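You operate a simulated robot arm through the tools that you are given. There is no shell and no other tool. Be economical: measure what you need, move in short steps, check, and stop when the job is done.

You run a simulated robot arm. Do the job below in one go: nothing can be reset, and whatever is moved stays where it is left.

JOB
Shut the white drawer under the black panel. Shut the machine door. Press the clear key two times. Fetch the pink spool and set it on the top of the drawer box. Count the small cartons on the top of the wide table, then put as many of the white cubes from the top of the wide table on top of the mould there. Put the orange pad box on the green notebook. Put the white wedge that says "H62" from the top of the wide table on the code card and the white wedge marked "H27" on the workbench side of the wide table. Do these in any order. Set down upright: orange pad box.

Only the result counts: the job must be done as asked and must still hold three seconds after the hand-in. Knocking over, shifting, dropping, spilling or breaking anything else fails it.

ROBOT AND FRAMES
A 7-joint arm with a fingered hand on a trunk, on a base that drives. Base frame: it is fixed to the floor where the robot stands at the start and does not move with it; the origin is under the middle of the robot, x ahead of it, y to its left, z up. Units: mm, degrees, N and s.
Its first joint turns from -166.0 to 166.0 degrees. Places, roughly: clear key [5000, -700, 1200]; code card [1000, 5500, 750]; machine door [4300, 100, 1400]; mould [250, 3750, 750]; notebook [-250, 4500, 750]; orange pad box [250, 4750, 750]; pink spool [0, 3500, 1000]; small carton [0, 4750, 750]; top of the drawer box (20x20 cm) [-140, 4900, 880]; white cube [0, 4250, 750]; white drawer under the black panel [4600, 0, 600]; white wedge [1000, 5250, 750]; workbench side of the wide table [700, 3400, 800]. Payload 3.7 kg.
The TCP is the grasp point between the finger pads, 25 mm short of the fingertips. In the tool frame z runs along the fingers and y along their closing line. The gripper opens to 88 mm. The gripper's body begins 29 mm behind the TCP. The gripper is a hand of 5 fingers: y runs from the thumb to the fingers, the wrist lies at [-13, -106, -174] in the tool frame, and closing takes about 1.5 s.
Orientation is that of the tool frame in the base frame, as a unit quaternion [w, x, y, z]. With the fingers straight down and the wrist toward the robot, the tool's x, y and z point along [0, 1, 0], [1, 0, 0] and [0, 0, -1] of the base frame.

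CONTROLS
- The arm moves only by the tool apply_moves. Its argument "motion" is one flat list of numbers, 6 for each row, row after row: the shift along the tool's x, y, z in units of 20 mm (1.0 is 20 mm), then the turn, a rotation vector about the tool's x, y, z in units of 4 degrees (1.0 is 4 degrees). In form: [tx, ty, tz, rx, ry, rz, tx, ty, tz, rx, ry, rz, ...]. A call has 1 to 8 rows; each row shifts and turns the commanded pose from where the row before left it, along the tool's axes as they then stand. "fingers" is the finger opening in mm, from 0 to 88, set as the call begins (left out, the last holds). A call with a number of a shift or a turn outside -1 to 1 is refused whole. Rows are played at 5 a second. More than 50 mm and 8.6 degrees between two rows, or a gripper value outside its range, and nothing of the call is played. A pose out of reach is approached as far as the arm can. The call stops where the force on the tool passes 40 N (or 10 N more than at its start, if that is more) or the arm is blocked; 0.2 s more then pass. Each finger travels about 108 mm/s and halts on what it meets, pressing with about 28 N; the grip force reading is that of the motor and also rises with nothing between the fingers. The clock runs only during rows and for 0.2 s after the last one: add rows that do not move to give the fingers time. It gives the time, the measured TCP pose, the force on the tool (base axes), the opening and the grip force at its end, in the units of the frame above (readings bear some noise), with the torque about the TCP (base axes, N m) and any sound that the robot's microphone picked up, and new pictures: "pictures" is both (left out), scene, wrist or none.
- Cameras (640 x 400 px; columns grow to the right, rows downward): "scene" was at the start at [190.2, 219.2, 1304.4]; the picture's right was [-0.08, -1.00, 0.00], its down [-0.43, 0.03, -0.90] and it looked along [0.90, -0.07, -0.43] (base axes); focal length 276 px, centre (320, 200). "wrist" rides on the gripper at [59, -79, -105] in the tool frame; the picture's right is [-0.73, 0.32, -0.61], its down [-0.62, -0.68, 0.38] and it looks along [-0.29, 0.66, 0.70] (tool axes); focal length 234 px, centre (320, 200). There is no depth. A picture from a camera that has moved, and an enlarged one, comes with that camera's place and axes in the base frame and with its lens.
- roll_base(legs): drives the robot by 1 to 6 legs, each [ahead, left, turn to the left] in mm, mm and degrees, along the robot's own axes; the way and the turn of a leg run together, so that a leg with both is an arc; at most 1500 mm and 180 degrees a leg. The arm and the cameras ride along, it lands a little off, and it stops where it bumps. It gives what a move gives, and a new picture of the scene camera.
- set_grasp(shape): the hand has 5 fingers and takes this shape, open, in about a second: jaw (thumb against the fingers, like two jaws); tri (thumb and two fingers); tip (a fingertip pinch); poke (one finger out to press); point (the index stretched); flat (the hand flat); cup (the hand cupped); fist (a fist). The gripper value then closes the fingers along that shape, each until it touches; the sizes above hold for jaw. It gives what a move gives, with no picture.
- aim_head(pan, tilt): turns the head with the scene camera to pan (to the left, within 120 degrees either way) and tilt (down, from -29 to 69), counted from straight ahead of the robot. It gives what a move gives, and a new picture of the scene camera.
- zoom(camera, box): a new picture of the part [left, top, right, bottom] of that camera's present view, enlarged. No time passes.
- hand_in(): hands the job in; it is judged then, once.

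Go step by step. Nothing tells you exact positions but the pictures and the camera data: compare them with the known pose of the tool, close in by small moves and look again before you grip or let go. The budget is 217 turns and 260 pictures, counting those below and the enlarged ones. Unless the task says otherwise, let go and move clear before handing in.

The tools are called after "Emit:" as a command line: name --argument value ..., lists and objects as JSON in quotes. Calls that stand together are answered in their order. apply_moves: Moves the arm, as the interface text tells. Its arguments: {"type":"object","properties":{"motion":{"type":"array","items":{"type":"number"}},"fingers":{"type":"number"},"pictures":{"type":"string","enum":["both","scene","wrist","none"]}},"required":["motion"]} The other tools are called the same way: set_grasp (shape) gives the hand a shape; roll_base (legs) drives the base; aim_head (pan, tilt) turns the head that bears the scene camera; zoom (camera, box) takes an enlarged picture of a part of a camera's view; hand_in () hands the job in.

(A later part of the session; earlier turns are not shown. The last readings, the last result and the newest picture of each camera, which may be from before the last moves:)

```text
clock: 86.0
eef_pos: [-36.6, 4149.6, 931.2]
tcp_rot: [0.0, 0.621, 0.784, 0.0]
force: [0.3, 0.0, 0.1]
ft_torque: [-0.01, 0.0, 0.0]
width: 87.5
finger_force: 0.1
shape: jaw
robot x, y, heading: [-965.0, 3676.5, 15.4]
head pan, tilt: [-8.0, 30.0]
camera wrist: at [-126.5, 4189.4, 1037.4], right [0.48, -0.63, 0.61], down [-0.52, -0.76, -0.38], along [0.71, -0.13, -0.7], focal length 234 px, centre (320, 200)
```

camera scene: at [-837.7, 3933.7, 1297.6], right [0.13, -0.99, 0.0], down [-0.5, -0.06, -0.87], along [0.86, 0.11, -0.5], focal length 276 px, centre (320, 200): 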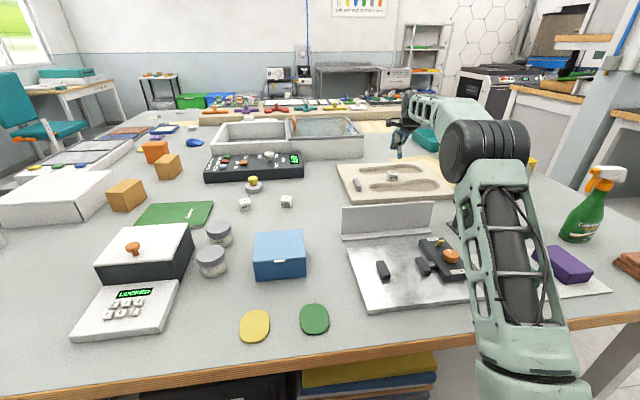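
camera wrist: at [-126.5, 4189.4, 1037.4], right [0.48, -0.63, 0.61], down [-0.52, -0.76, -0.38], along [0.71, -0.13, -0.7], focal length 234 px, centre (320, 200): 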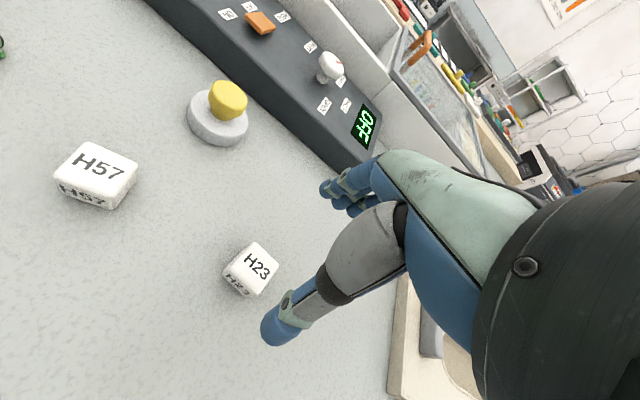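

Aligned with H23. Descend and grip.

Emit:
apply_moves --motion '[0, 0.15, 1, 0, 0, 0, 0, 0, 1, 0, 0, 0, 0, 0, 1, 0, 0, 0, 0, 0, 1, 0, 0, 0, 0, 0, 0.5, 0, 0, 0, 0, 0, 0.45, 0, 0, 0]' --pictures "wrist"

Emit:
apply_moves --motion '[0, 0, 0, 0, 0, 0, 0, 0, 0, 0, 0, 0, 0, 0, 0, 0, 0, 0, 0, 0, 0, 0, 0, 0, 0, 0, 0, 0, 0, 0, 0, 0, 0, 0, 0, 0, 0, 0, 0, 0, 0, 0, 0, 0, 0, 0, 0, 0]' --fingers 25 --pictures "none"

Emit:
apply_moves --motion '[0, 0, -1, 0, 0, 0, 0, 0, -1, 0, 0, 0, 0, 0, -1, 0, 0, 0, 0, 0, -1, 0, 0, 0, 0, 0, -1, 0, 0, 0]' --pictures "wrist"

```text
clock: 87.4
eef_pos: [-30.4, 4150.9, 831.7]
tcp_rot: [0.001, 0.62, 0.784, 0.0]
force: [-0.6, 0.3, 0.3]
ft_torque: [0.03, 0.02, 0.0]
width: 87.6
finger_force: 0.0
shape: jaw
robot x, y, heading: [-963.5, 3677.8, 15.5]
head pan, tilt: [-8.0, 30.0]
camera wrist: at [-121.0, 4190.2, 937.4], right [0.48, -0.63, 0.61], down [-0.52, -0.76, -0.38], along [0.71, -0.13, -0.7], focal length 234 px, centre (320, 200)
```

wrist: 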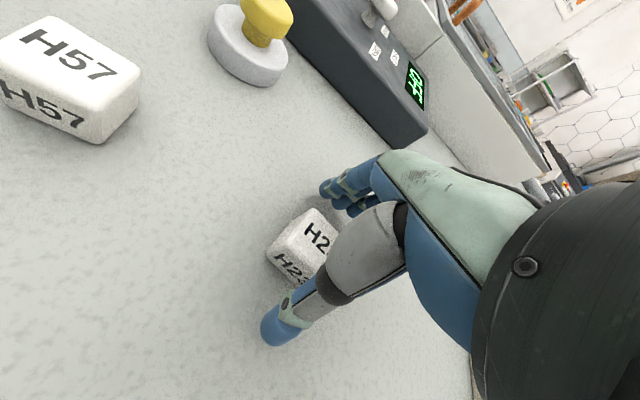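

```text
clock: 89.2
eef_pos: [-30.4, 4152.0, 833.3]
tcp_rot: [0.0, 0.621, 0.784, 0.0]
force: [-1.0, -0.3, 0.9]
ft_torque: [-0.01, 0.01, 0.0]
width: 30.9
finger_force: 28.3
shape: jaw
robot x, y, heading: [-965.8, 3675.9, 15.4]
head pan, tilt: [-8.0, 30.0]
```

```text
clock: 90.4
eef_pos: [-31.6, 4151.1, 931.3]
tcp_rot: [0.0, 0.62, 0.784, 0.0]
force: [0.7, 0.2, -0.9]
ft_torque: [0.02, -0.03, -0.01]
width: 30.9
finger_force: 28.3
shape: jaw
robot x, y, heading: [-966.1, 3678.6, 15.3]
head pan, tilt: [-8.0, 30.0]
camera wrist: at [-121.9, 4190.3, 1038.0], right [0.48, -0.63, 0.61], down [-0.52, -0.76, -0.38], along [0.71, -0.13, -0.7], focal length 234 px, centre (320, 200)
```

wrist: 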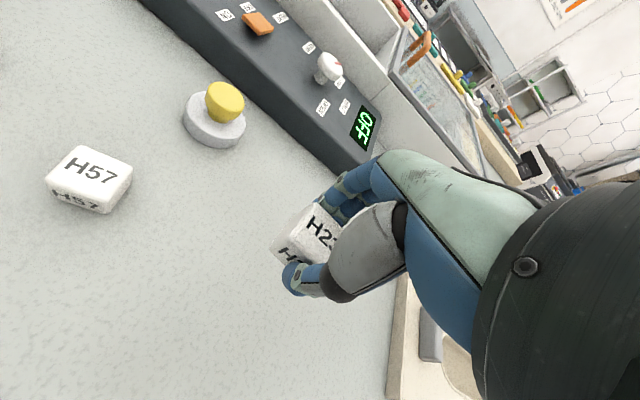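

Carry H23 to the ridge next to H45, at about (165,3858).

Emit:
apply_moves --motion '[-0.97, 0.36, 0, 0, 0, 0, -0.97, 0.36, 0, 0, 0, 0, -0.97, 0.36, 0, 0, 0, 0, -0.97, 0.36, 0, 0, 0, 0, -0.97, 0.36, 0, 0, 0, 0, -0.97, 0.36, 0, 0, 0, 0, -0.97, 0.36, 0, 0, 0, 0, -0.97, 0.36, 0, 0, 0, 0]' --pictures "none"

Emit:
apply_moves --motion '[-0.97, 0.36, 0, 0, 0, 0, -0.97, 0.36, 0, 0, 0, 0, -0.97, 0.36, 0, 0, 0, 0, -0.97, 0.36, 0, 0, 0, 0, -0.97, 0.36, 0, 0, 0, 0, -0.97, 0.36, 0, 0, 0, 0, -0.97, 0.36, 0, 0, 0, 0, -0.97, 0.36, 0, 0, 0, 0]' --pictures "none"

Emit:
apply_moves --motion '[-0.97, 0.36, 0, 0, 0, 0, 0, 0, 1, 0, 0, 0, 0, 0, 1, 0, 0, 0, 0, 0, 1, 0, 0, 0, 0, 0, 0, 0, 0, 0]' --pictures "wrist"

Emit:
zoom --camera "scene" --box '[320, 130, 480, 230]'

```text
clock: 92.2
eef_pos: [58.9, 4015.4, 930.7]
tcp_rot: [0.0, 0.62, 0.784, 0.0]
force: [-0.4, 1.2, -1.0]
ft_torque: [-0.01, 0.01, 0.0]
width: 30.7
finger_force: 27.7
shape: jaw
robot x, y, heading: [-963.6, 3678.6, 15.4]
head pan, tilt: [-8.0, 30.0]
```

```text
clock: 94.0
eef_pos: [152.4, 3876.8, 930.0]
tcp_rot: [-0.001, 0.62, 0.784, 0.0]
force: [-0.2, 0.4, -0.4]
ft_torque: [-0.01, -0.01, 0.03]
width: 30.5
finger_force: 27.8
shape: jaw
robot x, y, heading: [-963.4, 3676.9, 15.3]
head pan, tilt: [-8.0, 30.0]
```

```text
clock: 95.2
eef_pos: [162.5, 3859.6, 871.6]
tcp_rot: [0.0, 0.62, 0.784, 0.0]
force: [0.0, -0.2, 0.1]
ft_torque: [-0.02, 0.04, -0.03]
width: 30.9
finger_force: 27.8
shape: jaw
robot x, y, heading: [-965.6, 3679.1, 15.3]
head pan, tilt: [-8.0, 30.0]
camera wrist: at [72.0, 3899.0, 978.2], right [0.48, -0.63, 0.61], down [-0.52, -0.76, -0.38], along [0.71, -0.13, -0.7], focal length 234 px, centre (320, 200)
```

wrist: 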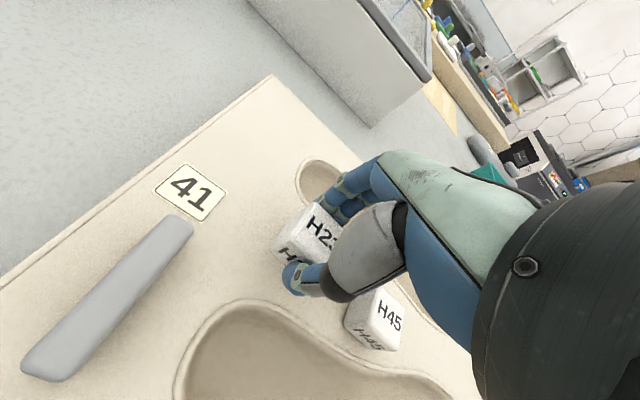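

```text
4.00 times, centred on (400, 180) of scene
camera zoom: at [-837.7, 3933.7, 1297.6], right [0.13, -0.99, 0.0], down [-0.5, -0.06, -0.87], along [0.86, 0.11, -0.5], focal length 1103 px, centre (0, 280)
```

zoom: 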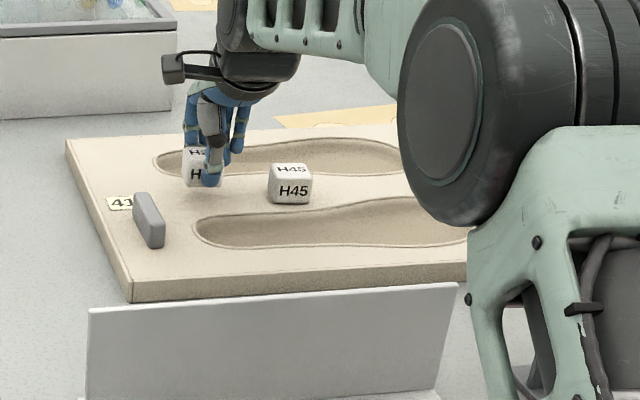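

Good position. Lower gently and release.

Emit:
apply_moves --motion '[0, 0, 0.45, 0, 0, 0, 0, 0, 0.4, 0, 0, 0, 0, 0, 0, 0, 0, 0]' --pictures "none"

Emit:
apply_moves --motion '[0, 0, 0.1, 0, 0, 0, 0, 0, 0, 0, 0, 0]' --pictures "none"

Emit:
apply_moves --motion '[0, 0, 0.1, 0, 0, 0, 0, 0, 0, 0, 0, 0]' --pictures "none"

```text
clock: 96.0
eef_pos: [163.2, 3859.3, 854.2]
tcp_rot: [0.0, 0.62, 0.784, 0.0]
force: [-0.4, 0.0, -0.5]
ft_torque: [0.03, 0.03, 0.01]
width: 30.9
finger_force: 27.8
shape: jaw
robot x, y, heading: [-965.7, 3679.4, 15.3]
head pan, tilt: [-8.0, 30.0]
```

```text
clock: 96.6
eef_pos: [162.4, 3858.6, 852.9]
tcp_rot: [0.0, 0.621, 0.784, -0.001]
force: [-0.5, 0.9, 1.7]
ft_torque: [-0.02, -0.04, -0.01]
width: 30.6
finger_force: 28.3
shape: jaw
robot x, y, heading: [-957.0, 3677.7, 15.0]
head pan, tilt: [-8.0, 30.0]
```

```text
clock: 97.2
eef_pos: [163.1, 3858.5, 853.7]
tcp_rot: [0.001, 0.621, 0.784, 0.001]
force: [-0.3, -1.1, 9.9]
ft_torque: [0.02, -0.09, 0.0]
width: 30.8
finger_force: 27.7
shape: jaw
robot x, y, heading: [-961.4, 3674.9, 15.4]
head pan, tilt: [-8.0, 30.0]
```

Emit:
apply_moves --motion '[0, 0, -0.05, 0, 0, 0, 0, 0, 0, 0, 0, 0, 0, 0, 0, 0, 0, 0, 0, 0, 0, 0, 0, 0, 0, 0, 0, 0, 0, 0]' --fingers 88 --pictures "none"

Emit:
apply_moves --motion '[0, 0, -0.5, 0, 0, 0, 0, 0, -1, 0, 0, 0, 0, 0, -1, 0, 0, 0, 0, 0, -1, 0, 0, 0, 0, 0, -1, 0, 0, 0, 0, 0, -1, 0, 0, 0, 0, 0, -1, 0, 0, 0, 0, 0, -1, 0, 0, 0]' --pictures "scene"

Emit:
zoom --camera "scene" --box '[320, 130, 560, 280]'

```text
clock: 98.4
eef_pos: [163.6, 3859.5, 853.7]
tcp_rot: [-0.001, 0.621, 0.784, 0.0]
force: [0.6, 0.0, -0.6]
ft_torque: [0.01, 0.01, -0.05]
width: 87.5
finger_force: 0.2
shape: jaw
robot x, y, heading: [-964.4, 3679.4, 15.5]
head pan, tilt: [-8.0, 30.0]
```

```text
clock: 100.2
eef_pos: [164.6, 3857.4, 1002.8]
tcp_rot: [0.0, 0.621, 0.784, 0.0]
force: [0.5, 0.0, -0.3]
ft_torque: [0.0, -0.01, 0.02]
width: 87.7
finger_force: 0.1
shape: jaw
robot x, y, heading: [-963.2, 3677.2, 15.3]
head pan, tilt: [-8.0, 30.0]
camera scene: at [-837.7, 3933.7, 1297.6], right [0.13, -0.99, 0.0], down [-0.5, -0.06, -0.87], along [0.86, 0.11, -0.5], focal length 276 px, centre (320, 200)
```

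scene: 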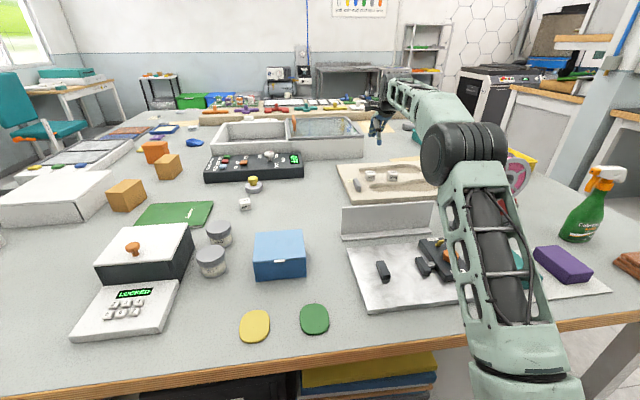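

```text
2.67 times, centred on (440, 205) of scene
camera zoom: at [-837.7, 3933.7, 1297.6], right [0.13, -0.99, 0.0], down [-0.5, -0.06, -0.87], along [0.86, 0.11, -0.5], focal length 735 px, centre (0, 187)
```

zoom: 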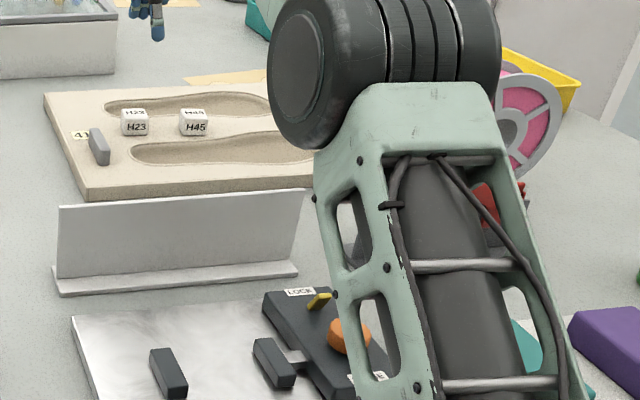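

Two cubes are on the mould. Now the spool: move the arm aside to see it.

Emit:
apply_moves --motion '[1, -1, -1, 0, 0, 0, 1, -1, -1, 0, 0, 0, 1, -1, -1, 0, 0, 0, 1, -1, -1, 0, 0, 0, 1, -1, -1, 0, 0, 0, 1, -1, -1, 0, 0, 0, 1, -1, -1, 0, 0, 0, 1, -1, -1, 0, 0, 0]' --pictures "none"

Emit:
apply_moves --motion '[1, -1, 0, 0, 0, 0, 1, -1, 0, 0, 0, 0, 1, -1, 0, 0, 0, 0, 1, -1, 0, 0, 0, 0, 1, -1, 0, 0, 0, 0, 1, -1, 0, 0, 0, 0, 1, -1, 0, 0, 0, 0, 1, -1, 0, 0, 0, 0]' --pictures "none"

Emit:
aim_head --pan -40 --tilt 30

```text
clock: 102.0
eef_pos: [-29.4, 3978.4, 1160.1]
tcp_rot: [-0.001, 0.621, 0.784, -0.001]
force: [0.3, 0.0, 0.5]
ft_torque: [-0.01, -0.01, -0.02]
width: 87.9
finger_force: 0.0
shape: jaw
robot x, y, heading: [-961.7, 3679.2, 15.3]
head pan, tilt: [-8.0, 30.0]
```

```text
clock: 103.8
eef_pos: [-221.5, 4097.0, 1160.1]
tcp_rot: [0.0, 0.622, 0.783, -0.001]
force: [-0.5, -0.1, -1.0]
ft_torque: [0.01, 0.0, 0.01]
width: 87.7
finger_force: 0.1
shape: jaw
robot x, y, heading: [-961.9, 3679.0, 15.3]
head pan, tilt: [-8.0, 30.0]
```

```text
clock: 104.8
eef_pos: [-220.6, 4098.1, 1159.1]
tcp_rot: [0.0, 0.62, 0.784, 0.0]
force: [-0.2, 0.2, 0.0]
ft_torque: [-0.02, 0.01, -0.02]
width: 87.3
finger_force: 0.1
shape: jaw
robot x, y, heading: [-962.4, 3678.8, 15.2]
head pan, tilt: [-40.0, 30.0]
camera scene: at [-845.4, 3884.5, 1297.6], right [-0.42, -0.91, 0.0], down [-0.45, 0.21, -0.87], along [0.79, -0.36, -0.5], focal length 276 px, centre (320, 200)
```

scene: 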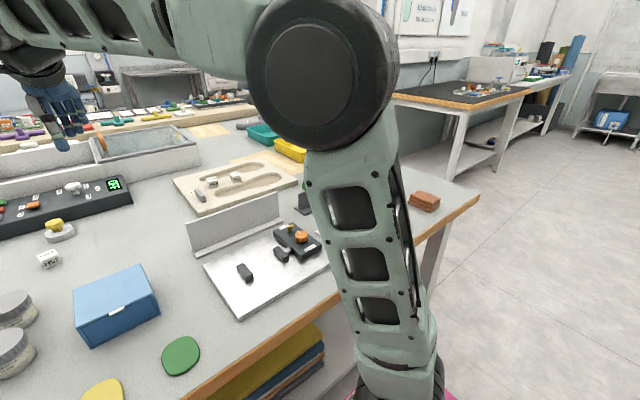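

The elbow blocks this view, but earlier pictures give the spool at ≈(95,3432), axis ≈15°, Ø≈165, width ≈65. I'll bring the hand above it and check with the wrist camera.

Emit:
apply_moves --motion '[-1, 0.21, 0, 0, 0, 0, -1, 0.21, 0, 0, 0, 0, -1, 0.21, 0, 0, 0, 0, -1, 0.21, 0, 0, 0, 0, -1, 0.21, 0, 0, 0, 0, -1, 0.21, 0, 0, 0, 0, -1, 0.21, 0, 0, 0, 0, -1, 0.21, 0, 0, 0, 0]' --pictures "none"

Emit:
apply_moves --motion '[-1, 0.21, 0, 0, 0, 0, -1, 0.21, 0, 0, 0, 0, -1, 0.21, 0, 0, 0, 0, -1, 0.21, 0, 0, 0, 0, -1, 0.21, 0, 0, 0, 0, -1, 0.21, 0, 0, 0, 0, -1, 0.21, 0, 0, 0, 0, -1, 0.21, 0, 0, 0, 0]' --pictures "none"

Emit:
apply_moves --motion '[-1, 0.21, 0, 0, 0, 0, -1, 0.21, 0, 0, 0, 0, -1, 0.21, 0, 0, 0, 0, -1, 0.21, 0, 0, 0, 0, -1, 0.21, 0, 0, 0, 0, -1, 0.21, 0, 0, 0, 0, -1, 0.21, 0, 0, 0, 0, -1, 0.21, 0, 0, 0, 0]' --pictures "none"

Emit:
apply_moves --motion '[-1, 0.21, 0, 0, 0, 0, -1, 0.21, 0, 0, 0, 0, -1, 0.21, 0, 0, 0, 0, -1, 0.21, 0, 0, 0, 0, -1, 0.21, 0, 0, 0, 0, -1, 0.21, 0, 0, 0, 0, -1, 0.21, 0, 0, 0, 0]' --pictures "both"

```text
clock: 106.6
eef_pos: [-153.2, 3948.4, 1161.7]
tcp_rot: [0.0, 0.621, 0.784, -0.001]
force: [0.1, 0.0, 0.1]
ft_torque: [0.01, 0.0, 0.03]
width: 87.8
finger_force: 0.1
shape: jaw
robot x, y, heading: [-962.9, 3676.3, 15.4]
head pan, tilt: [-40.0, 30.0]
```

```text
clock: 108.4
eef_pos: [-82.4, 3800.7, 1161.1]
tcp_rot: [0.0, 0.621, 0.784, -0.001]
force: [0.1, -0.8, 0.5]
ft_torque: [-0.03, -0.01, 0.02]
width: 87.6
finger_force: 0.0
shape: jaw
robot x, y, heading: [-963.5, 3677.2, 15.4]
head pan, tilt: [-40.0, 30.0]
```

```text
clock: 110.2
eef_pos: [-14.0, 3653.3, 1162.4]
tcp_rot: [0.0, 0.62, 0.785, 0.0]
force: [-0.6, -0.4, 0.2]
ft_torque: [0.02, 0.01, 0.02]
width: 87.5
finger_force: 0.1
shape: jaw
robot x, y, heading: [-961.6, 3676.7, 15.2]
head pan, tilt: [-40.0, 30.0]
```

```text
clock: 111.8
eef_pos: [48.5, 3522.3, 1164.1]
tcp_rot: [0.0, 0.62, 0.784, 0.0]
force: [-0.6, -0.2, -0.1]
ft_torque: [-0.04, 0.02, -0.01]
width: 87.6
finger_force: 0.1
shape: jaw
robot x, y, heading: [-961.4, 3679.7, 15.2]
head pan, tilt: [-40.0, 30.0]
camera scene: at [-845.6, 3884.5, 1297.6], right [-0.42, -0.91, 0.0], down [-0.45, 0.21, -0.87], along [0.79, -0.36, -0.5], focal length 276 px, centre (320, 200)
camera wrist: at [-42.7, 3561.9, 1269.2], right [0.48, -0.63, 0.61], down [-0.52, -0.76, -0.38], along [0.71, -0.13, -0.7], focal length 234 px, centre (320, 200)
```

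scene: 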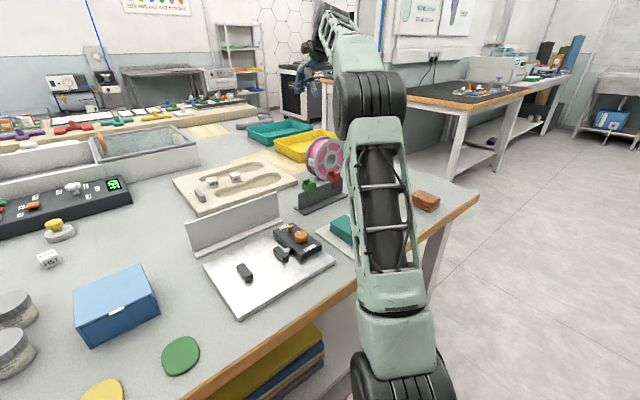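
wrist: 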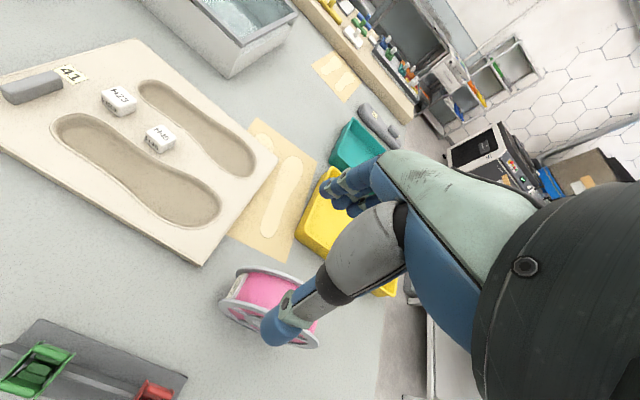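

Emit:
zoom --camera "wrist" --box '[180, 240, 360, 360]'

Emit:
zoom --camera "scene" --box '[260, 100, 380, 220]'

```text
3.33 times, centred on (270, 300) of wrist
camera zoom: at [-42.7, 3561.9, 1269.2], right [0.48, -0.63, 0.61], down [-0.52, -0.76, -0.38], along [0.71, -0.13, -0.7], focal length 781 px, centre (487, -133)
```

zoom: 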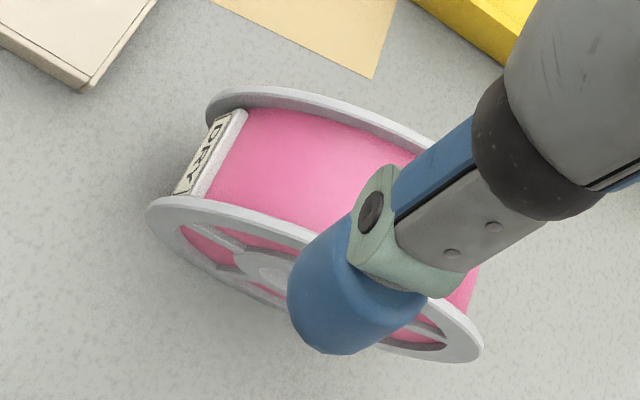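

```text
3.33 times, centred on (320, 160) of scene
camera zoom: at [-845.6, 3884.5, 1297.6], right [-0.42, -0.91, 0.0], down [-0.45, 0.21, -0.87], along [0.79, -0.36, -0.5], focal length 919 px, centre (320, 333)
```

zoom: 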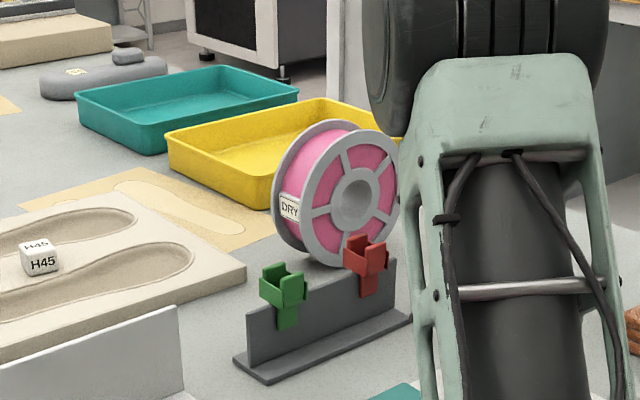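

Spool centre ≈(98,3429), axis ≈19°, top ≈978. Align above it.

Emit:
apply_moves --motion '[0, 0, 0, 0, 0, -0.7, 0, 0, 0, 0, 0, -0.7, -1, 0.16, 0.5, 0, 0, 0, -1, 0.16, 0.5, 0, 0, 0, -1, 0.16, 0.5, 0, 0, 0, -1, 0.16, 0.5, 0, 0, 0, -1.0, 0.16, 0.5, 0, 0, 0, -0.2, 0, 0.5, 0, 0, 0]' --pictures "both"

Emit:
zoom --camera "wrist" --box '[200, 160, 440, 360]'

Emit:
zoom --camera "scene" --box '[260, 80, 380, 200]'

```text
clock: 113.6
eef_pos: [96.8, 3428.9, 1100.9]
tcp_rot: [-0.001, 0.581, 0.814, 0.0]
force: [0.3, 0.5, -0.1]
ft_torque: [-0.02, 0.0, -0.01]
width: 87.7
finger_force: 0.1
shape: jaw
robot x, y, heading: [-962.3, 3678.8, 15.5]
head pan, tilt: [-40.0, 30.0]
camera scene: at [-845.4, 3884.4, 1297.6], right [-0.42, -0.91, 0.0], down [-0.45, 0.21, -0.87], along [0.79, -0.36, -0.5], focal length 276 px, centre (320, 200)
camera wrist: at [3.2, 3458.2, 1207.4], right [0.54, -0.58, 0.61], down [-0.44, -0.81, -0.38], along [0.72, -0.06, -0.7], focal length 234 px, centre (320, 200)
```

scene: 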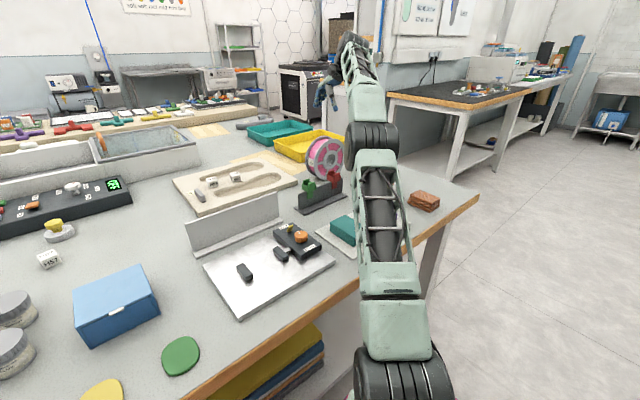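
wrist: 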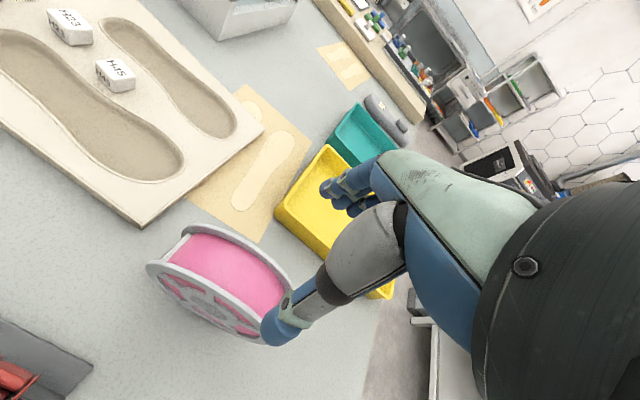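

```text
2.00 times, centred on (320, 260) of wrist
camera zoom: at [3.2, 3458.2, 1207.4], right [0.54, -0.58, 0.61], down [-0.44, -0.81, -0.38], along [0.72, -0.06, -0.7], focal length 468 px, centre (320, 80)
```

zoom: 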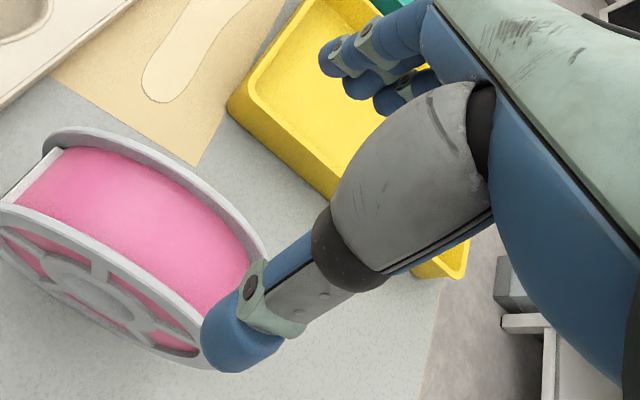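

```text
3.33 times, centred on (320, 140) of scene
camera zoom: at [-845.4, 3884.4, 1297.6], right [-0.42, -0.91, 0.0], down [-0.45, 0.21, -0.87], along [0.79, -0.36, -0.5], focal length 919 px, centre (320, 400)
```

zoom: 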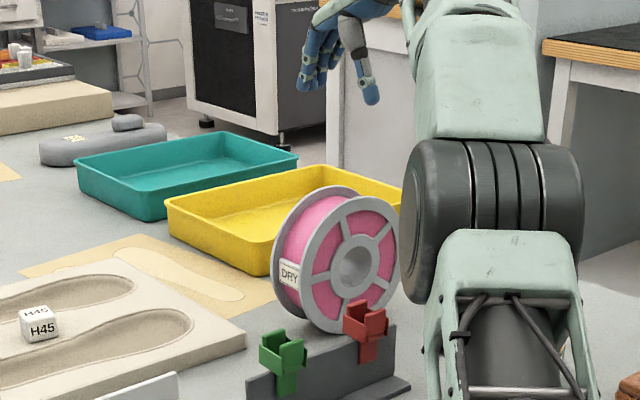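

Descend to just above the spool and check.

Emit:
apply_moves --motion '[-0.28, 0.06, 1, 0, 0, 0, 0, 0, 1, 0, 0, 0, 0, 0, 1, 0, 0, 0, 0, 0, 1, 0, 0, 0]' --pictures "wrist"

Emit:
zoom --camera "scene" --box '[270, 80, 370, 200]'

```text
clock: 114.6
eef_pos: [100.0, 3423.0, 1022.5]
tcp_rot: [0.0, 0.582, 0.813, 0.0]
force: [0.5, 0.3, 0.4]
ft_torque: [0.02, 0.0, 0.02]
width: 87.6
finger_force: 0.0
shape: jaw
robot x, y, heading: [-963.2, 3679.7, 15.5]
head pan, tilt: [-40.0, 30.0]
camera wrist: at [5.8, 3453.1, 1128.1], right [0.54, -0.58, 0.61], down [-0.44, -0.81, -0.38], along [0.72, -0.06, -0.7], focal length 234 px, centre (320, 200)
```

wrist: 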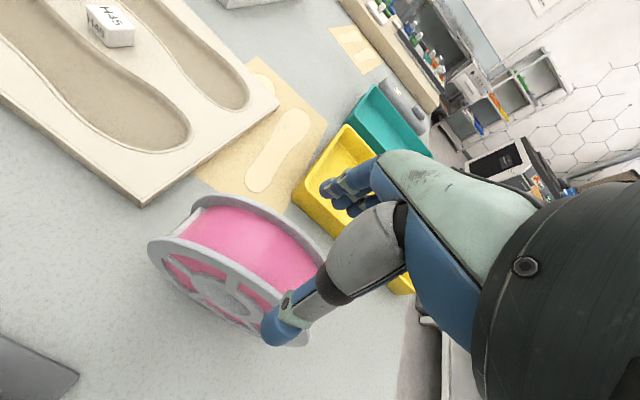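

```text
3.33 times, centred on (320, 140) of scene
camera zoom: at [-845.4, 3884.4, 1297.6], right [-0.42, -0.91, 0.0], down [-0.45, 0.21, -0.87], along [0.79, -0.36, -0.5], focal length 919 px, centre (320, 400)
```

zoom: 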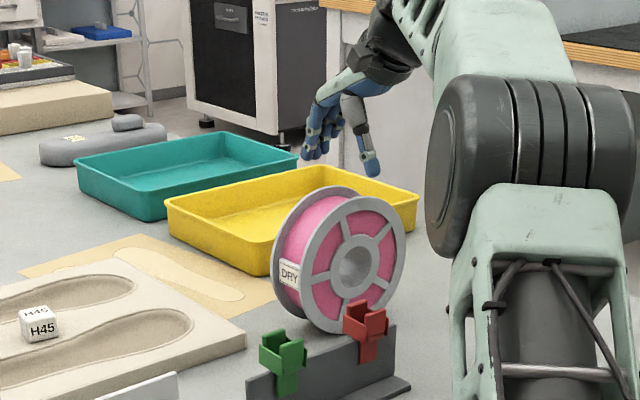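

Emit:
apply_moves --motion '[-0.2, -0.2, 0.8, 0, 0, 0, 0, 0, 0.8, 0, 0, 0]' --pictures "wrist"

Emit:
zoom --camera "scene" --box '[290, 100, 350, 172]'

```text
clock: 115.2
eef_pos: [97.5, 3417.4, 989.7]
tcp_rot: [0.0, 0.582, 0.813, 0.001]
force: [-0.4, -0.4, -0.3]
ft_torque: [-0.01, 0.0, 0.03]
width: 87.7
finger_force: 0.0
shape: jaw
robot x, y, heading: [-960.7, 3679.1, 15.2]
head pan, tilt: [-40.0, 30.0]
camera wrist: at [3.2, 3448.2, 1095.8], right [0.54, -0.58, 0.61], down [-0.44, -0.81, -0.38], along [0.72, -0.06, -0.7], focal length 234 px, centre (320, 200)
```

wrist: 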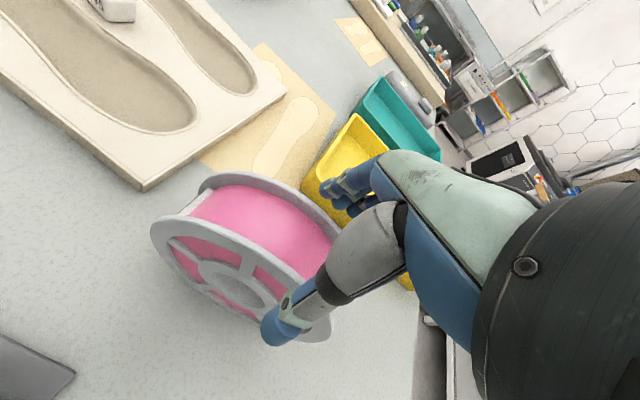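

```text
5.56 times, centred on (320, 136) of scene
camera zoom: at [-845.4, 3884.4, 1297.6], right [-0.42, -0.91, 0.0], down [-0.45, 0.21, -0.87], along [0.79, -0.36, -0.5], focal length 1532 px, centre (320, 556)
```

zoom: 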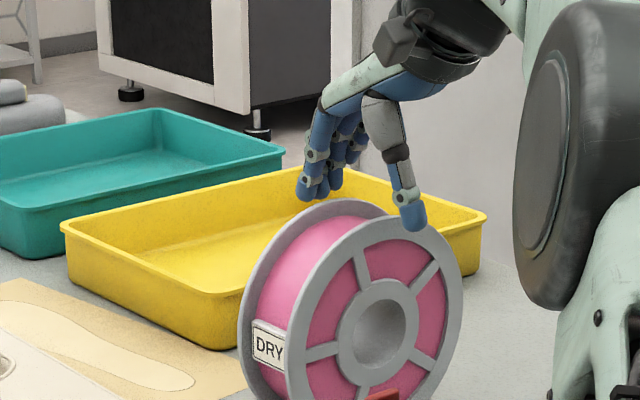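

Thumb is in front of the near flange and the fingers behind the far one. Descend and close.

Emit:
apply_moves --motion '[0, 0, 0.7, 0, 0, 0, 0, 0, 0.7, 0, 0, 0, 0, 0, 0, 0, 0, 0]' --pictures "wrist"

Emit:
zoom --camera "scene" --box '[290, 100, 350, 172]'

```text
clock: 116.0
eef_pos: [97.9, 3418.8, 960.7]
tcp_rot: [0.0, 0.581, 0.814, -0.001]
force: [-0.3, 0.9, 0.2]
ft_torque: [0.01, -0.04, 0.02]
width: 87.7
finger_force: 0.0
shape: jaw
robot x, y, heading: [-960.9, 3678.8, 15.2]
head pan, tilt: [-40.0, 30.0]
camera wrist: at [3.2, 3449.6, 1067.7], right [0.54, -0.58, 0.61], down [-0.44, -0.81, -0.38], along [0.72, -0.06, -0.7], focal length 234 px, centre (320, 200)
```

wrist: 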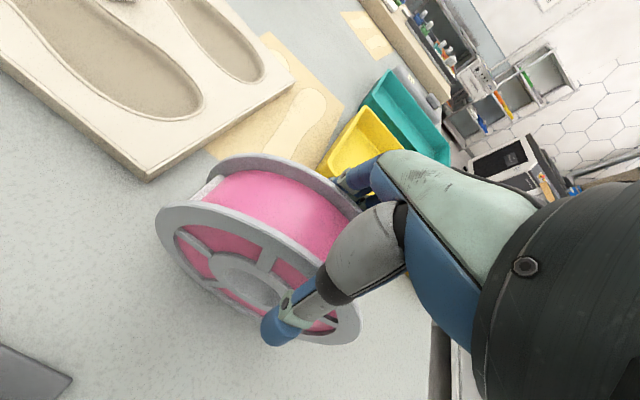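

```text
5.56 times, centred on (320, 136) of scene
camera zoom: at [-845.3, 3884.4, 1297.6], right [-0.42, -0.91, 0.0], down [-0.45, 0.21, -0.87], along [0.79, -0.36, -0.5], focal length 1532 px, centre (320, 556)
```

zoom: 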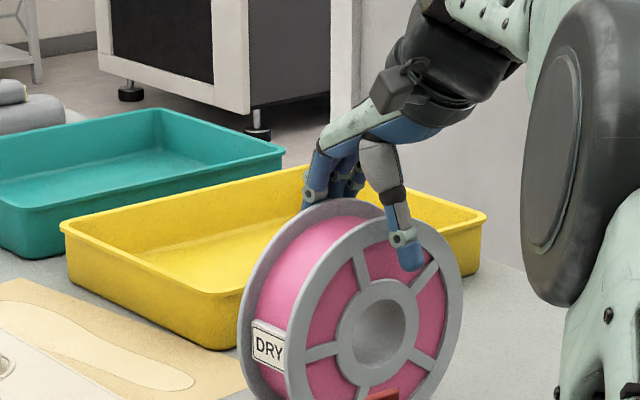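

Close on the flanges.

Emit:
apply_moves --motion '[0.25, 0, 0, 0, 0, 0, 0, 0, 0, 0, 0, 0, 0, 0, 0, 0, 0, 0, 0, 0, 0, 0, 0, 0, 0, 0, 0, 0, 0, 0, 0, 0, 0, 0, 0, 0, 0, 0, 0, 0, 0, 0]' --fingers 50 --pictures "wrist"

Emit:
zoom --camera "scene" --box '[290, 100, 350, 172]'

```text
clock: 117.6
eef_pos: [95.3, 3424.7, 962.1]
tcp_rot: [0.0, 0.581, 0.814, 0.0]
force: [0.3, -1.0, -2.2]
ft_torque: [-0.01, 0.0, 0.01]
width: 51.8
finger_force: 28.3
shape: jaw
robot x, y, heading: [-966.6, 3680.6, 15.6]
head pan, tilt: [-40.0, 30.0]
camera wrist: at [1.6, 3454.8, 1067.9], right [0.54, -0.58, 0.61], down [-0.44, -0.81, -0.38], along [0.72, -0.06, -0.7], focal length 234 px, centre (320, 200)
```

wrist: 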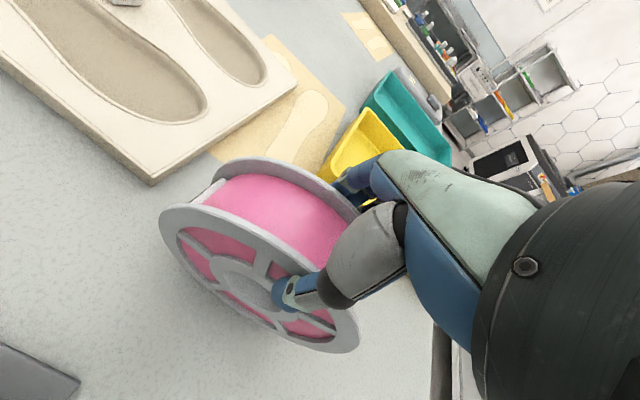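

```text
5.56 times, centred on (320, 136) of scene
camera zoom: at [-845.2, 3884.3, 1297.6], right [-0.42, -0.91, 0.0], down [-0.45, 0.21, -0.87], along [0.79, -0.36, -0.5], focal length 1532 px, centre (320, 556)
```

zoom: 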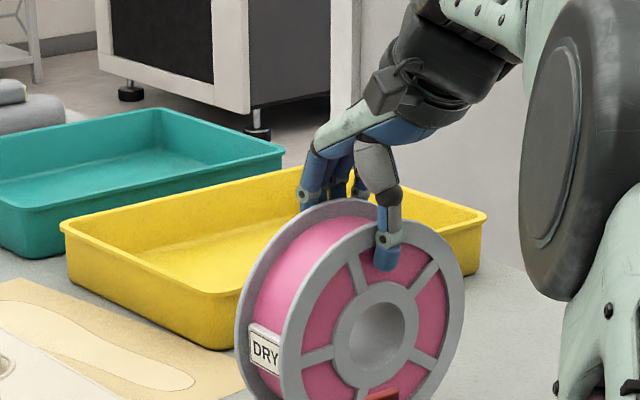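

Emit:
apply_moves --motion '[0, 0, 0, 0, 0, 0, 0, 0, 0, 0, 0, 0, 0, 0, -0.5, 0, 0, 0, 0, 0, -0.5, 0, 0, 0]' --fingers 30 --pictures "none"

Emit:
zoom --camera "scene" --box '[280, 100, 370, 208]'

```text
clock: 118.6
eef_pos: [96.3, 3425.5, 981.6]
tcp_rot: [0.0, 0.581, 0.814, 0.0]
force: [-1.2, 0.1, -6.1]
ft_torque: [-0.01, -0.01, 0.0]
width: 52.5
finger_force: 27.9
shape: jaw
robot x, y, heading: [-965.5, 3673.8, 15.5]
head pan, tilt: [-40.0, 30.0]
```

```text
3.70 times, centred on (325, 154) of scene
camera zoom: at [-845.0, 3884.3, 1297.6], right [-0.42, -0.91, 0.0], down [-0.45, 0.21, -0.87], along [0.79, -0.36, -0.5], focal length 1021 px, centre (302, 370)
```

zoom: 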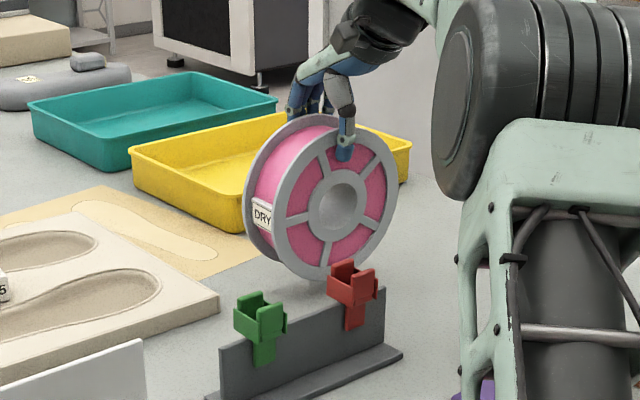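

Spool lifted (6 N). Raise it, pull it in, and drive along the table to the drawer box.

Emit:
apply_moves --motion '[0, 0, -1, 0, 0, 0, 0, 0, -1, 0, 0, 0, 0, 0, -1, 0, 0, 0, 0, 0, -1, 0, 0, 0, 0, 0, -1, 0, 0, 0, 0, 0, -1, 0, 0, 0, 0, 0, -1, 0, 0, 0, 0, 0, -1, 0, 0, 0]' --pictures "none"

Emit:
apply_moves --motion '[0.5, -1, -0.5, 0, 0, 0, 0.5, -1, -0.5, 0, 0, 0, 0.5, -1, 0, 0, 0, 0, 0.5, -1, 0, 0, 0, 0, 0.5, -1, 0, 0, 0, 0, 0.5, -1, 0, 0, 0, 0, 0.5, -1, 0, 0, 0, 0, 0.5, -1, 0, 0, 0, 0]' --pictures "none"

Emit:
roll_base --legs '[[0, 850, 0]]'

Emit:
aim_head --pan 0 --tilt 30

```text
clock: 120.4
eef_pos: [80.3, 3429.2, 1129.9]
tcp_rot: [-0.001, 0.582, 0.813, -0.001]
force: [1.2, 0.1, -6.7]
ft_torque: [0.0, 0.04, 0.01]
width: 52.0
finger_force: 28.0
shape: jaw
out of reach, approached as far as the arm can: row 7, 8
robot x, y, heading: [-964.7, 3674.6, 15.6]
head pan, tilt: [-40.0, 30.0]
```

```text
clock: 122.2
eef_pos: [-98.0, 3453.9, 1149.5]
tcp_rot: [0.0, 0.581, 0.814, 0.0]
force: [0.3, 0.3, -5.8]
ft_torque: [0.0, 0.07, -0.02]
width: 51.8
finger_force: 27.7
shape: jaw
robot x, y, heading: [-960.0, 3678.8, 15.2]
head pan, tilt: [-40.0, 30.0]
```

```text
clock: 126.7
eef_pos: [-324.9, 4280.3, 1150.6]
tcp_rot: [-0.001, 0.58, 0.815, 0.0]
force: [-0.1, 0.1, -4.2]
ft_torque: [0.0, 0.04, -0.01]
width: 51.8
finger_force: 28.4
shape: jaw
robot x, y, heading: [-1189.1, 4501.4, 15.5]
head pan, tilt: [-40.0, 30.0]
camera scene: at [-1072.8, 4707.9, 1297.6], right [-0.41, -0.91, 0.0], down [-0.46, 0.21, -0.87], along [0.79, -0.36, -0.5], focal length 276 px, centre (320, 200)
```

scene: 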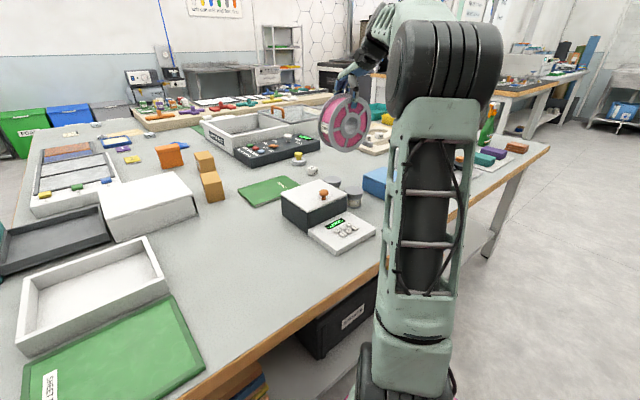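

```text
clock: 127.8
eef_pos: [-323.4, 4281.1, 1151.0]
tcp_rot: [0.0, 0.58, 0.815, -0.001]
force: [-0.9, -0.8, -5.9]
ft_torque: [-0.01, 0.05, -0.02]
width: 51.8
finger_force: 28.4
shape: jaw
robot x, y, heading: [-1191.3, 4500.8, 15.2]
head pan, tilt: [0.0, 30.0]
camera scene: at [-1067.9, 4769.5, 1297.6], right [0.27, -0.96, 0.0], down [-0.48, -0.13, -0.87], along [0.83, 0.23, -0.5], focal length 276 px, centre (320, 200)
```

scene: 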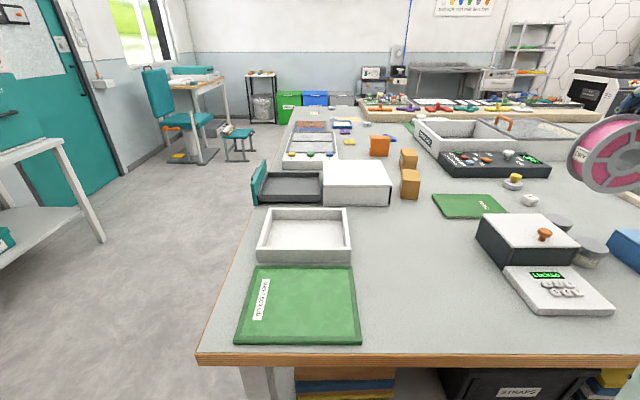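

Box top centre computes to ≈(-134,4897). Carry the spool above it.

Emit:
apply_moves --motion '[1, 0.72, 0, 0, 0, 0, 1, 0.72, 0, 0, 0, 0, 1, 0.72, 0, 0, 0, 0, 1, 0.72, 0, 0, 0, 0, 1, 0.72, 0, 0, 0, 0, 1, 0.72, 0, 0, 0, 0, 1, 0.72, 0, 0, 0, 0, 1, 0.72, 0, 0, 0, 0]' --pictures "none"

Emit:
apply_moves --motion '[1, 0.72, 0, 0, 0, 0, 1, 0.72, 0, 0, 0, 0, 1, 0.72, 0, 0, 0, 0, 1, 0.72, 0, 0, 0, 0, 1, 0.72, 0, 0, 0, 0, 1, 0.72, 0, 0, 0, 0, 1, 0.72, 0, 0, 0, 0, 1, 0.72, 0, 0, 0, 0]' --pictures "none"

Emit:
apply_moves --motion '[1, 0.72, 0, 0, 0, 0, 1, 0.72, 0, 0, 0, 0, 1, 0.72, 0, 0, 0, 0, 1, 0.72, 0, 0, 0, 0, 1, 0.72, 0, 0, 0, 0, 1, 0.72, 0, 0, 0, 0, 1, 0.72, 0, 0, 0, 0, 1, 0.72, 0, 0, 0, 0]' --pictures "none"

Emit:
apply_moves --motion '[1, 0.72, 0.5, 0, 0, 0, 1, 0.72, 0.5, 0, 0, 0, 0, 0, 0, 0, 0, 0]' --pictures "both"

```text
clock: 129.6
eef_pos: [-267.2, 4469.5, 1150.5]
tcp_rot: [-0.001, 0.58, 0.815, -0.001]
force: [0.2, -0.4, -5.9]
ft_torque: [-0.04, 0.03, 0.04]
width: 51.8
finger_force: 27.4
shape: jaw
robot x, y, heading: [-1190.5, 4498.2, 15.5]
head pan, tilt: [0.0, 30.0]
```

```text
clock: 131.4
eef_pos: [-211.9, 4657.9, 1151.2]
tcp_rot: [0.0, 0.58, 0.814, 0.001]
force: [-0.3, 0.7, -5.7]
ft_torque: [0.0, -0.01, 0.03]
width: 51.8
finger_force: 27.7
shape: jaw
robot x, y, heading: [-1189.5, 4499.4, 15.2]
head pan, tilt: [0.0, 30.0]
```

```text
clock: 133.2
eef_pos: [-159.1, 4845.7, 1146.5]
tcp_rot: [0.0, 0.58, 0.815, 0.0]
force: [-0.1, 0.2, -6.0]
ft_torque: [-0.02, 0.0, 0.02]
width: 52.1
finger_force: 27.9
shape: jaw
out of reach, approached as far as the arm can: row 8
robot x, y, heading: [-1191.8, 4499.8, 15.4]
head pan, tilt: [0.0, 30.0]
```

```text
clock: 134.0
eef_pos: [-159.2, 4886.6, 1116.6]
tcp_rot: [0.0, 0.579, 0.815, 0.0]
force: [0.2, -0.5, -6.4]
ft_torque: [0.06, 0.0, -0.02]
width: 51.8
finger_force: 27.6
shape: jaw
out of reach, approached as far as the arm can: row 1, 2
robot x, y, heading: [-1191.0, 4498.6, 15.8]
head pan, tilt: [0.0, 30.0]
camera scene: at [-1067.9, 4769.9, 1297.5], right [0.27, -0.96, 0.0], down [-0.48, -0.13, -0.87], along [0.83, 0.23, -0.5], focal length 276 px, centre (320, 200)
camera wrist: at [-253.7, 4915.8, 1222.9], right [0.54, -0.58, 0.61], down [-0.44, -0.81, -0.38], along [0.72, -0.06, -0.7], focal length 234 px, centre (320, 200)
```

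scene: 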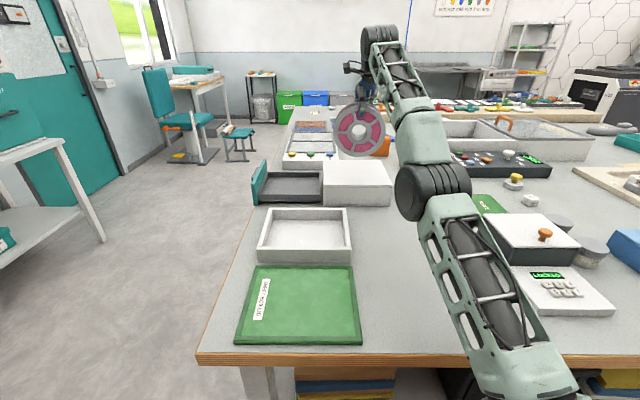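
wrist: 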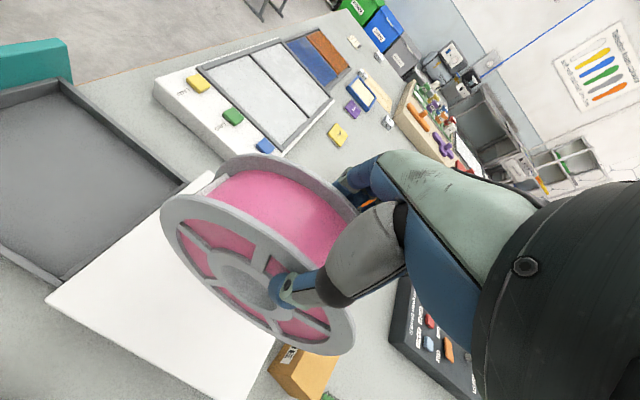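

At the edge of reach; drive ahead 40 mm (gap to the table ≈110) so the spool lies over the box centre.

Emit:
roll_base --legs '[[40, 0, 0]]'

Emit:
zoom --camera "scene" --box '[260, 60, 460, 220]'

```text
clock: 134.9
eef_pos: [-121.4, 4897.2, 1117.2]
tcp_rot: [0.0, 0.579, 0.815, 0.0]
force: [0.0, -0.8, -6.5]
ft_torque: [-0.03, 0.0, 0.02]
width: 51.8
finger_force: 28.1
shape: jaw
robot x, y, heading: [-1149.6, 4509.1, 15.4]
head pan, tilt: [0.0, 30.0]
camera scene: at [-1029.3, 4780.6, 1297.5], right [0.27, -0.96, 0.0], down [-0.48, -0.13, -0.87], along [0.83, 0.23, -0.5], focal length 276 px, centre (320, 200)
```

scene: 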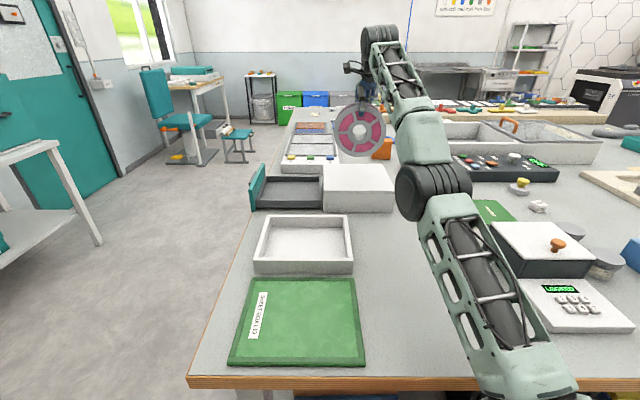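

```text
2.50 times, centred on (360, 140) of scene
camera zoom: at [-1029.3, 4780.6, 1297.5], right [0.27, -0.96, 0.0], down [-0.48, -0.13, -0.87], along [0.83, 0.23, -0.5], focal length 689 px, centre (220, 350)
```

zoom: 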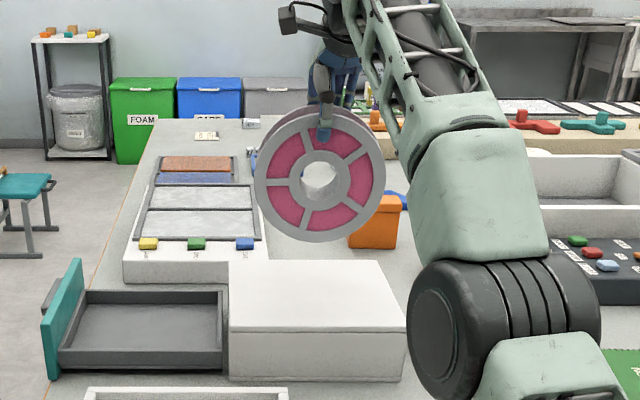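

Emit:
apply_moves --motion '[0, -0.9, 0.5, 0, 0, 0, 0, 0, 0.5, 0, 0, 0, 0, 0, 0.5, 0, 0, 0]' --pictures "wrist"

Emit:
zoom --camera "scene" --box '[260, 60, 460, 220]'

```text
clock: 135.7
eef_pos: [-113.9, 4901.1, 1101.3]
tcp_rot: [-0.001, 0.579, 0.815, -0.002]
force: [0.5, -0.3, -6.7]
ft_torque: [0.03, 0.01, 0.0]
width: 51.4
finger_force: 28.5
shape: jaw
out of reach, approached as far as the arm can: row 1, 2, 3
robot x, y, heading: [-1150.9, 4510.7, 15.3]
head pan, tilt: [0.0, 30.0]
camera wrist: at [-207.2, 4930.6, 1207.6], right [0.55, -0.58, 0.61], down [-0.44, -0.81, -0.38], along [0.71, -0.06, -0.7], focal length 234 px, centre (320, 200)
```

wrist: 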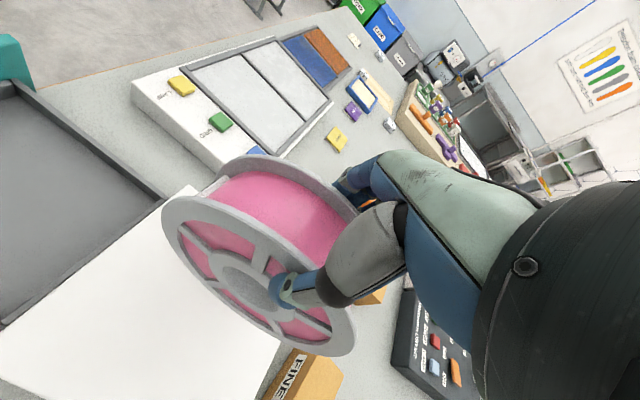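

```text
2.50 times, centred on (360, 140) of scene
camera zoom: at [-1029.3, 4780.6, 1297.5], right [0.27, -0.96, 0.0], down [-0.48, -0.13, -0.87], along [0.83, 0.23, -0.5], focal length 689 px, centre (220, 350)
```

zoom: 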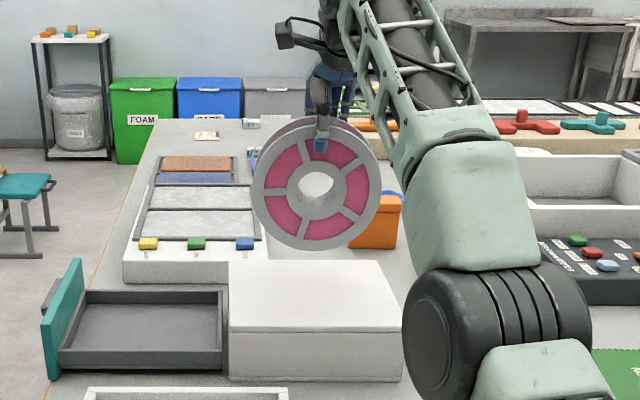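

Emit:
apply_moves --motion '[-0.2, -0.6, 0.5, 0, 0, 0, 0, -0.5, 0.5, 0, 0, 0, 0, 0, 0.5, 0, 0, 0, 0, 0, 0.3, 0, 0, 0]' --pictures "wrist"

Emit:
zoom --camera "scene" --box '[300, 100, 420, 220]'

```text
clock: 136.7
eef_pos: [-105.5, 4905.1, 1086.7]
tcp_rot: [-0.001, 0.578, 0.816, -0.001]
force: [-1.2, -0.6, -6.2]
ft_torque: [-0.03, 0.01, -0.02]
width: 51.9
finger_force: 28.2
shape: jaw
out of reach, approached as far as the arm can: row 1, 2, 3, 4
robot x, y, heading: [-1151.4, 4509.7, 15.4]
head pan, tilt: [0.0, 30.0]
camera wrist: at [-199.3, 4934.4, 1193.0], right [0.54, -0.58, 0.61], down [-0.44, -0.81, -0.38], along [0.71, -0.06, -0.7], focal length 234 px, centre (320, 200)
```

wrist: 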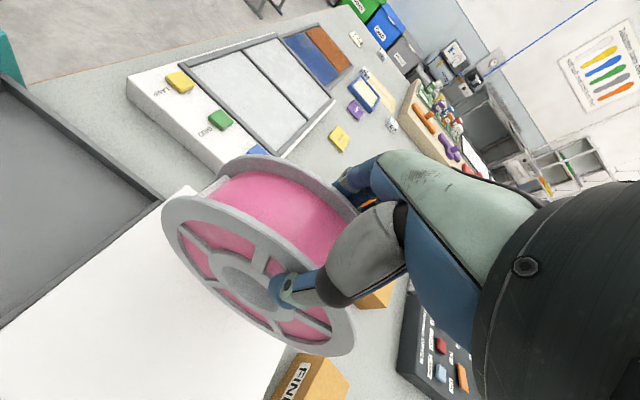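

```text
3.33 times, centred on (360, 160) of scene
camera zoom: at [-1029.3, 4780.6, 1297.5], right [0.27, -0.96, 0.0], down [-0.48, -0.13, -0.87], along [0.83, 0.23, -0.5], focal length 919 px, centre (187, 333)
```

zoom: 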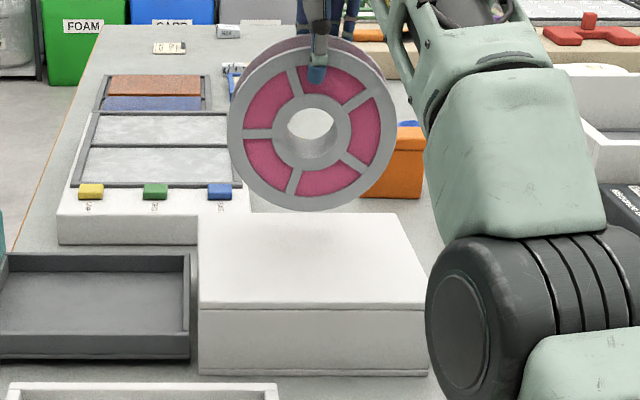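

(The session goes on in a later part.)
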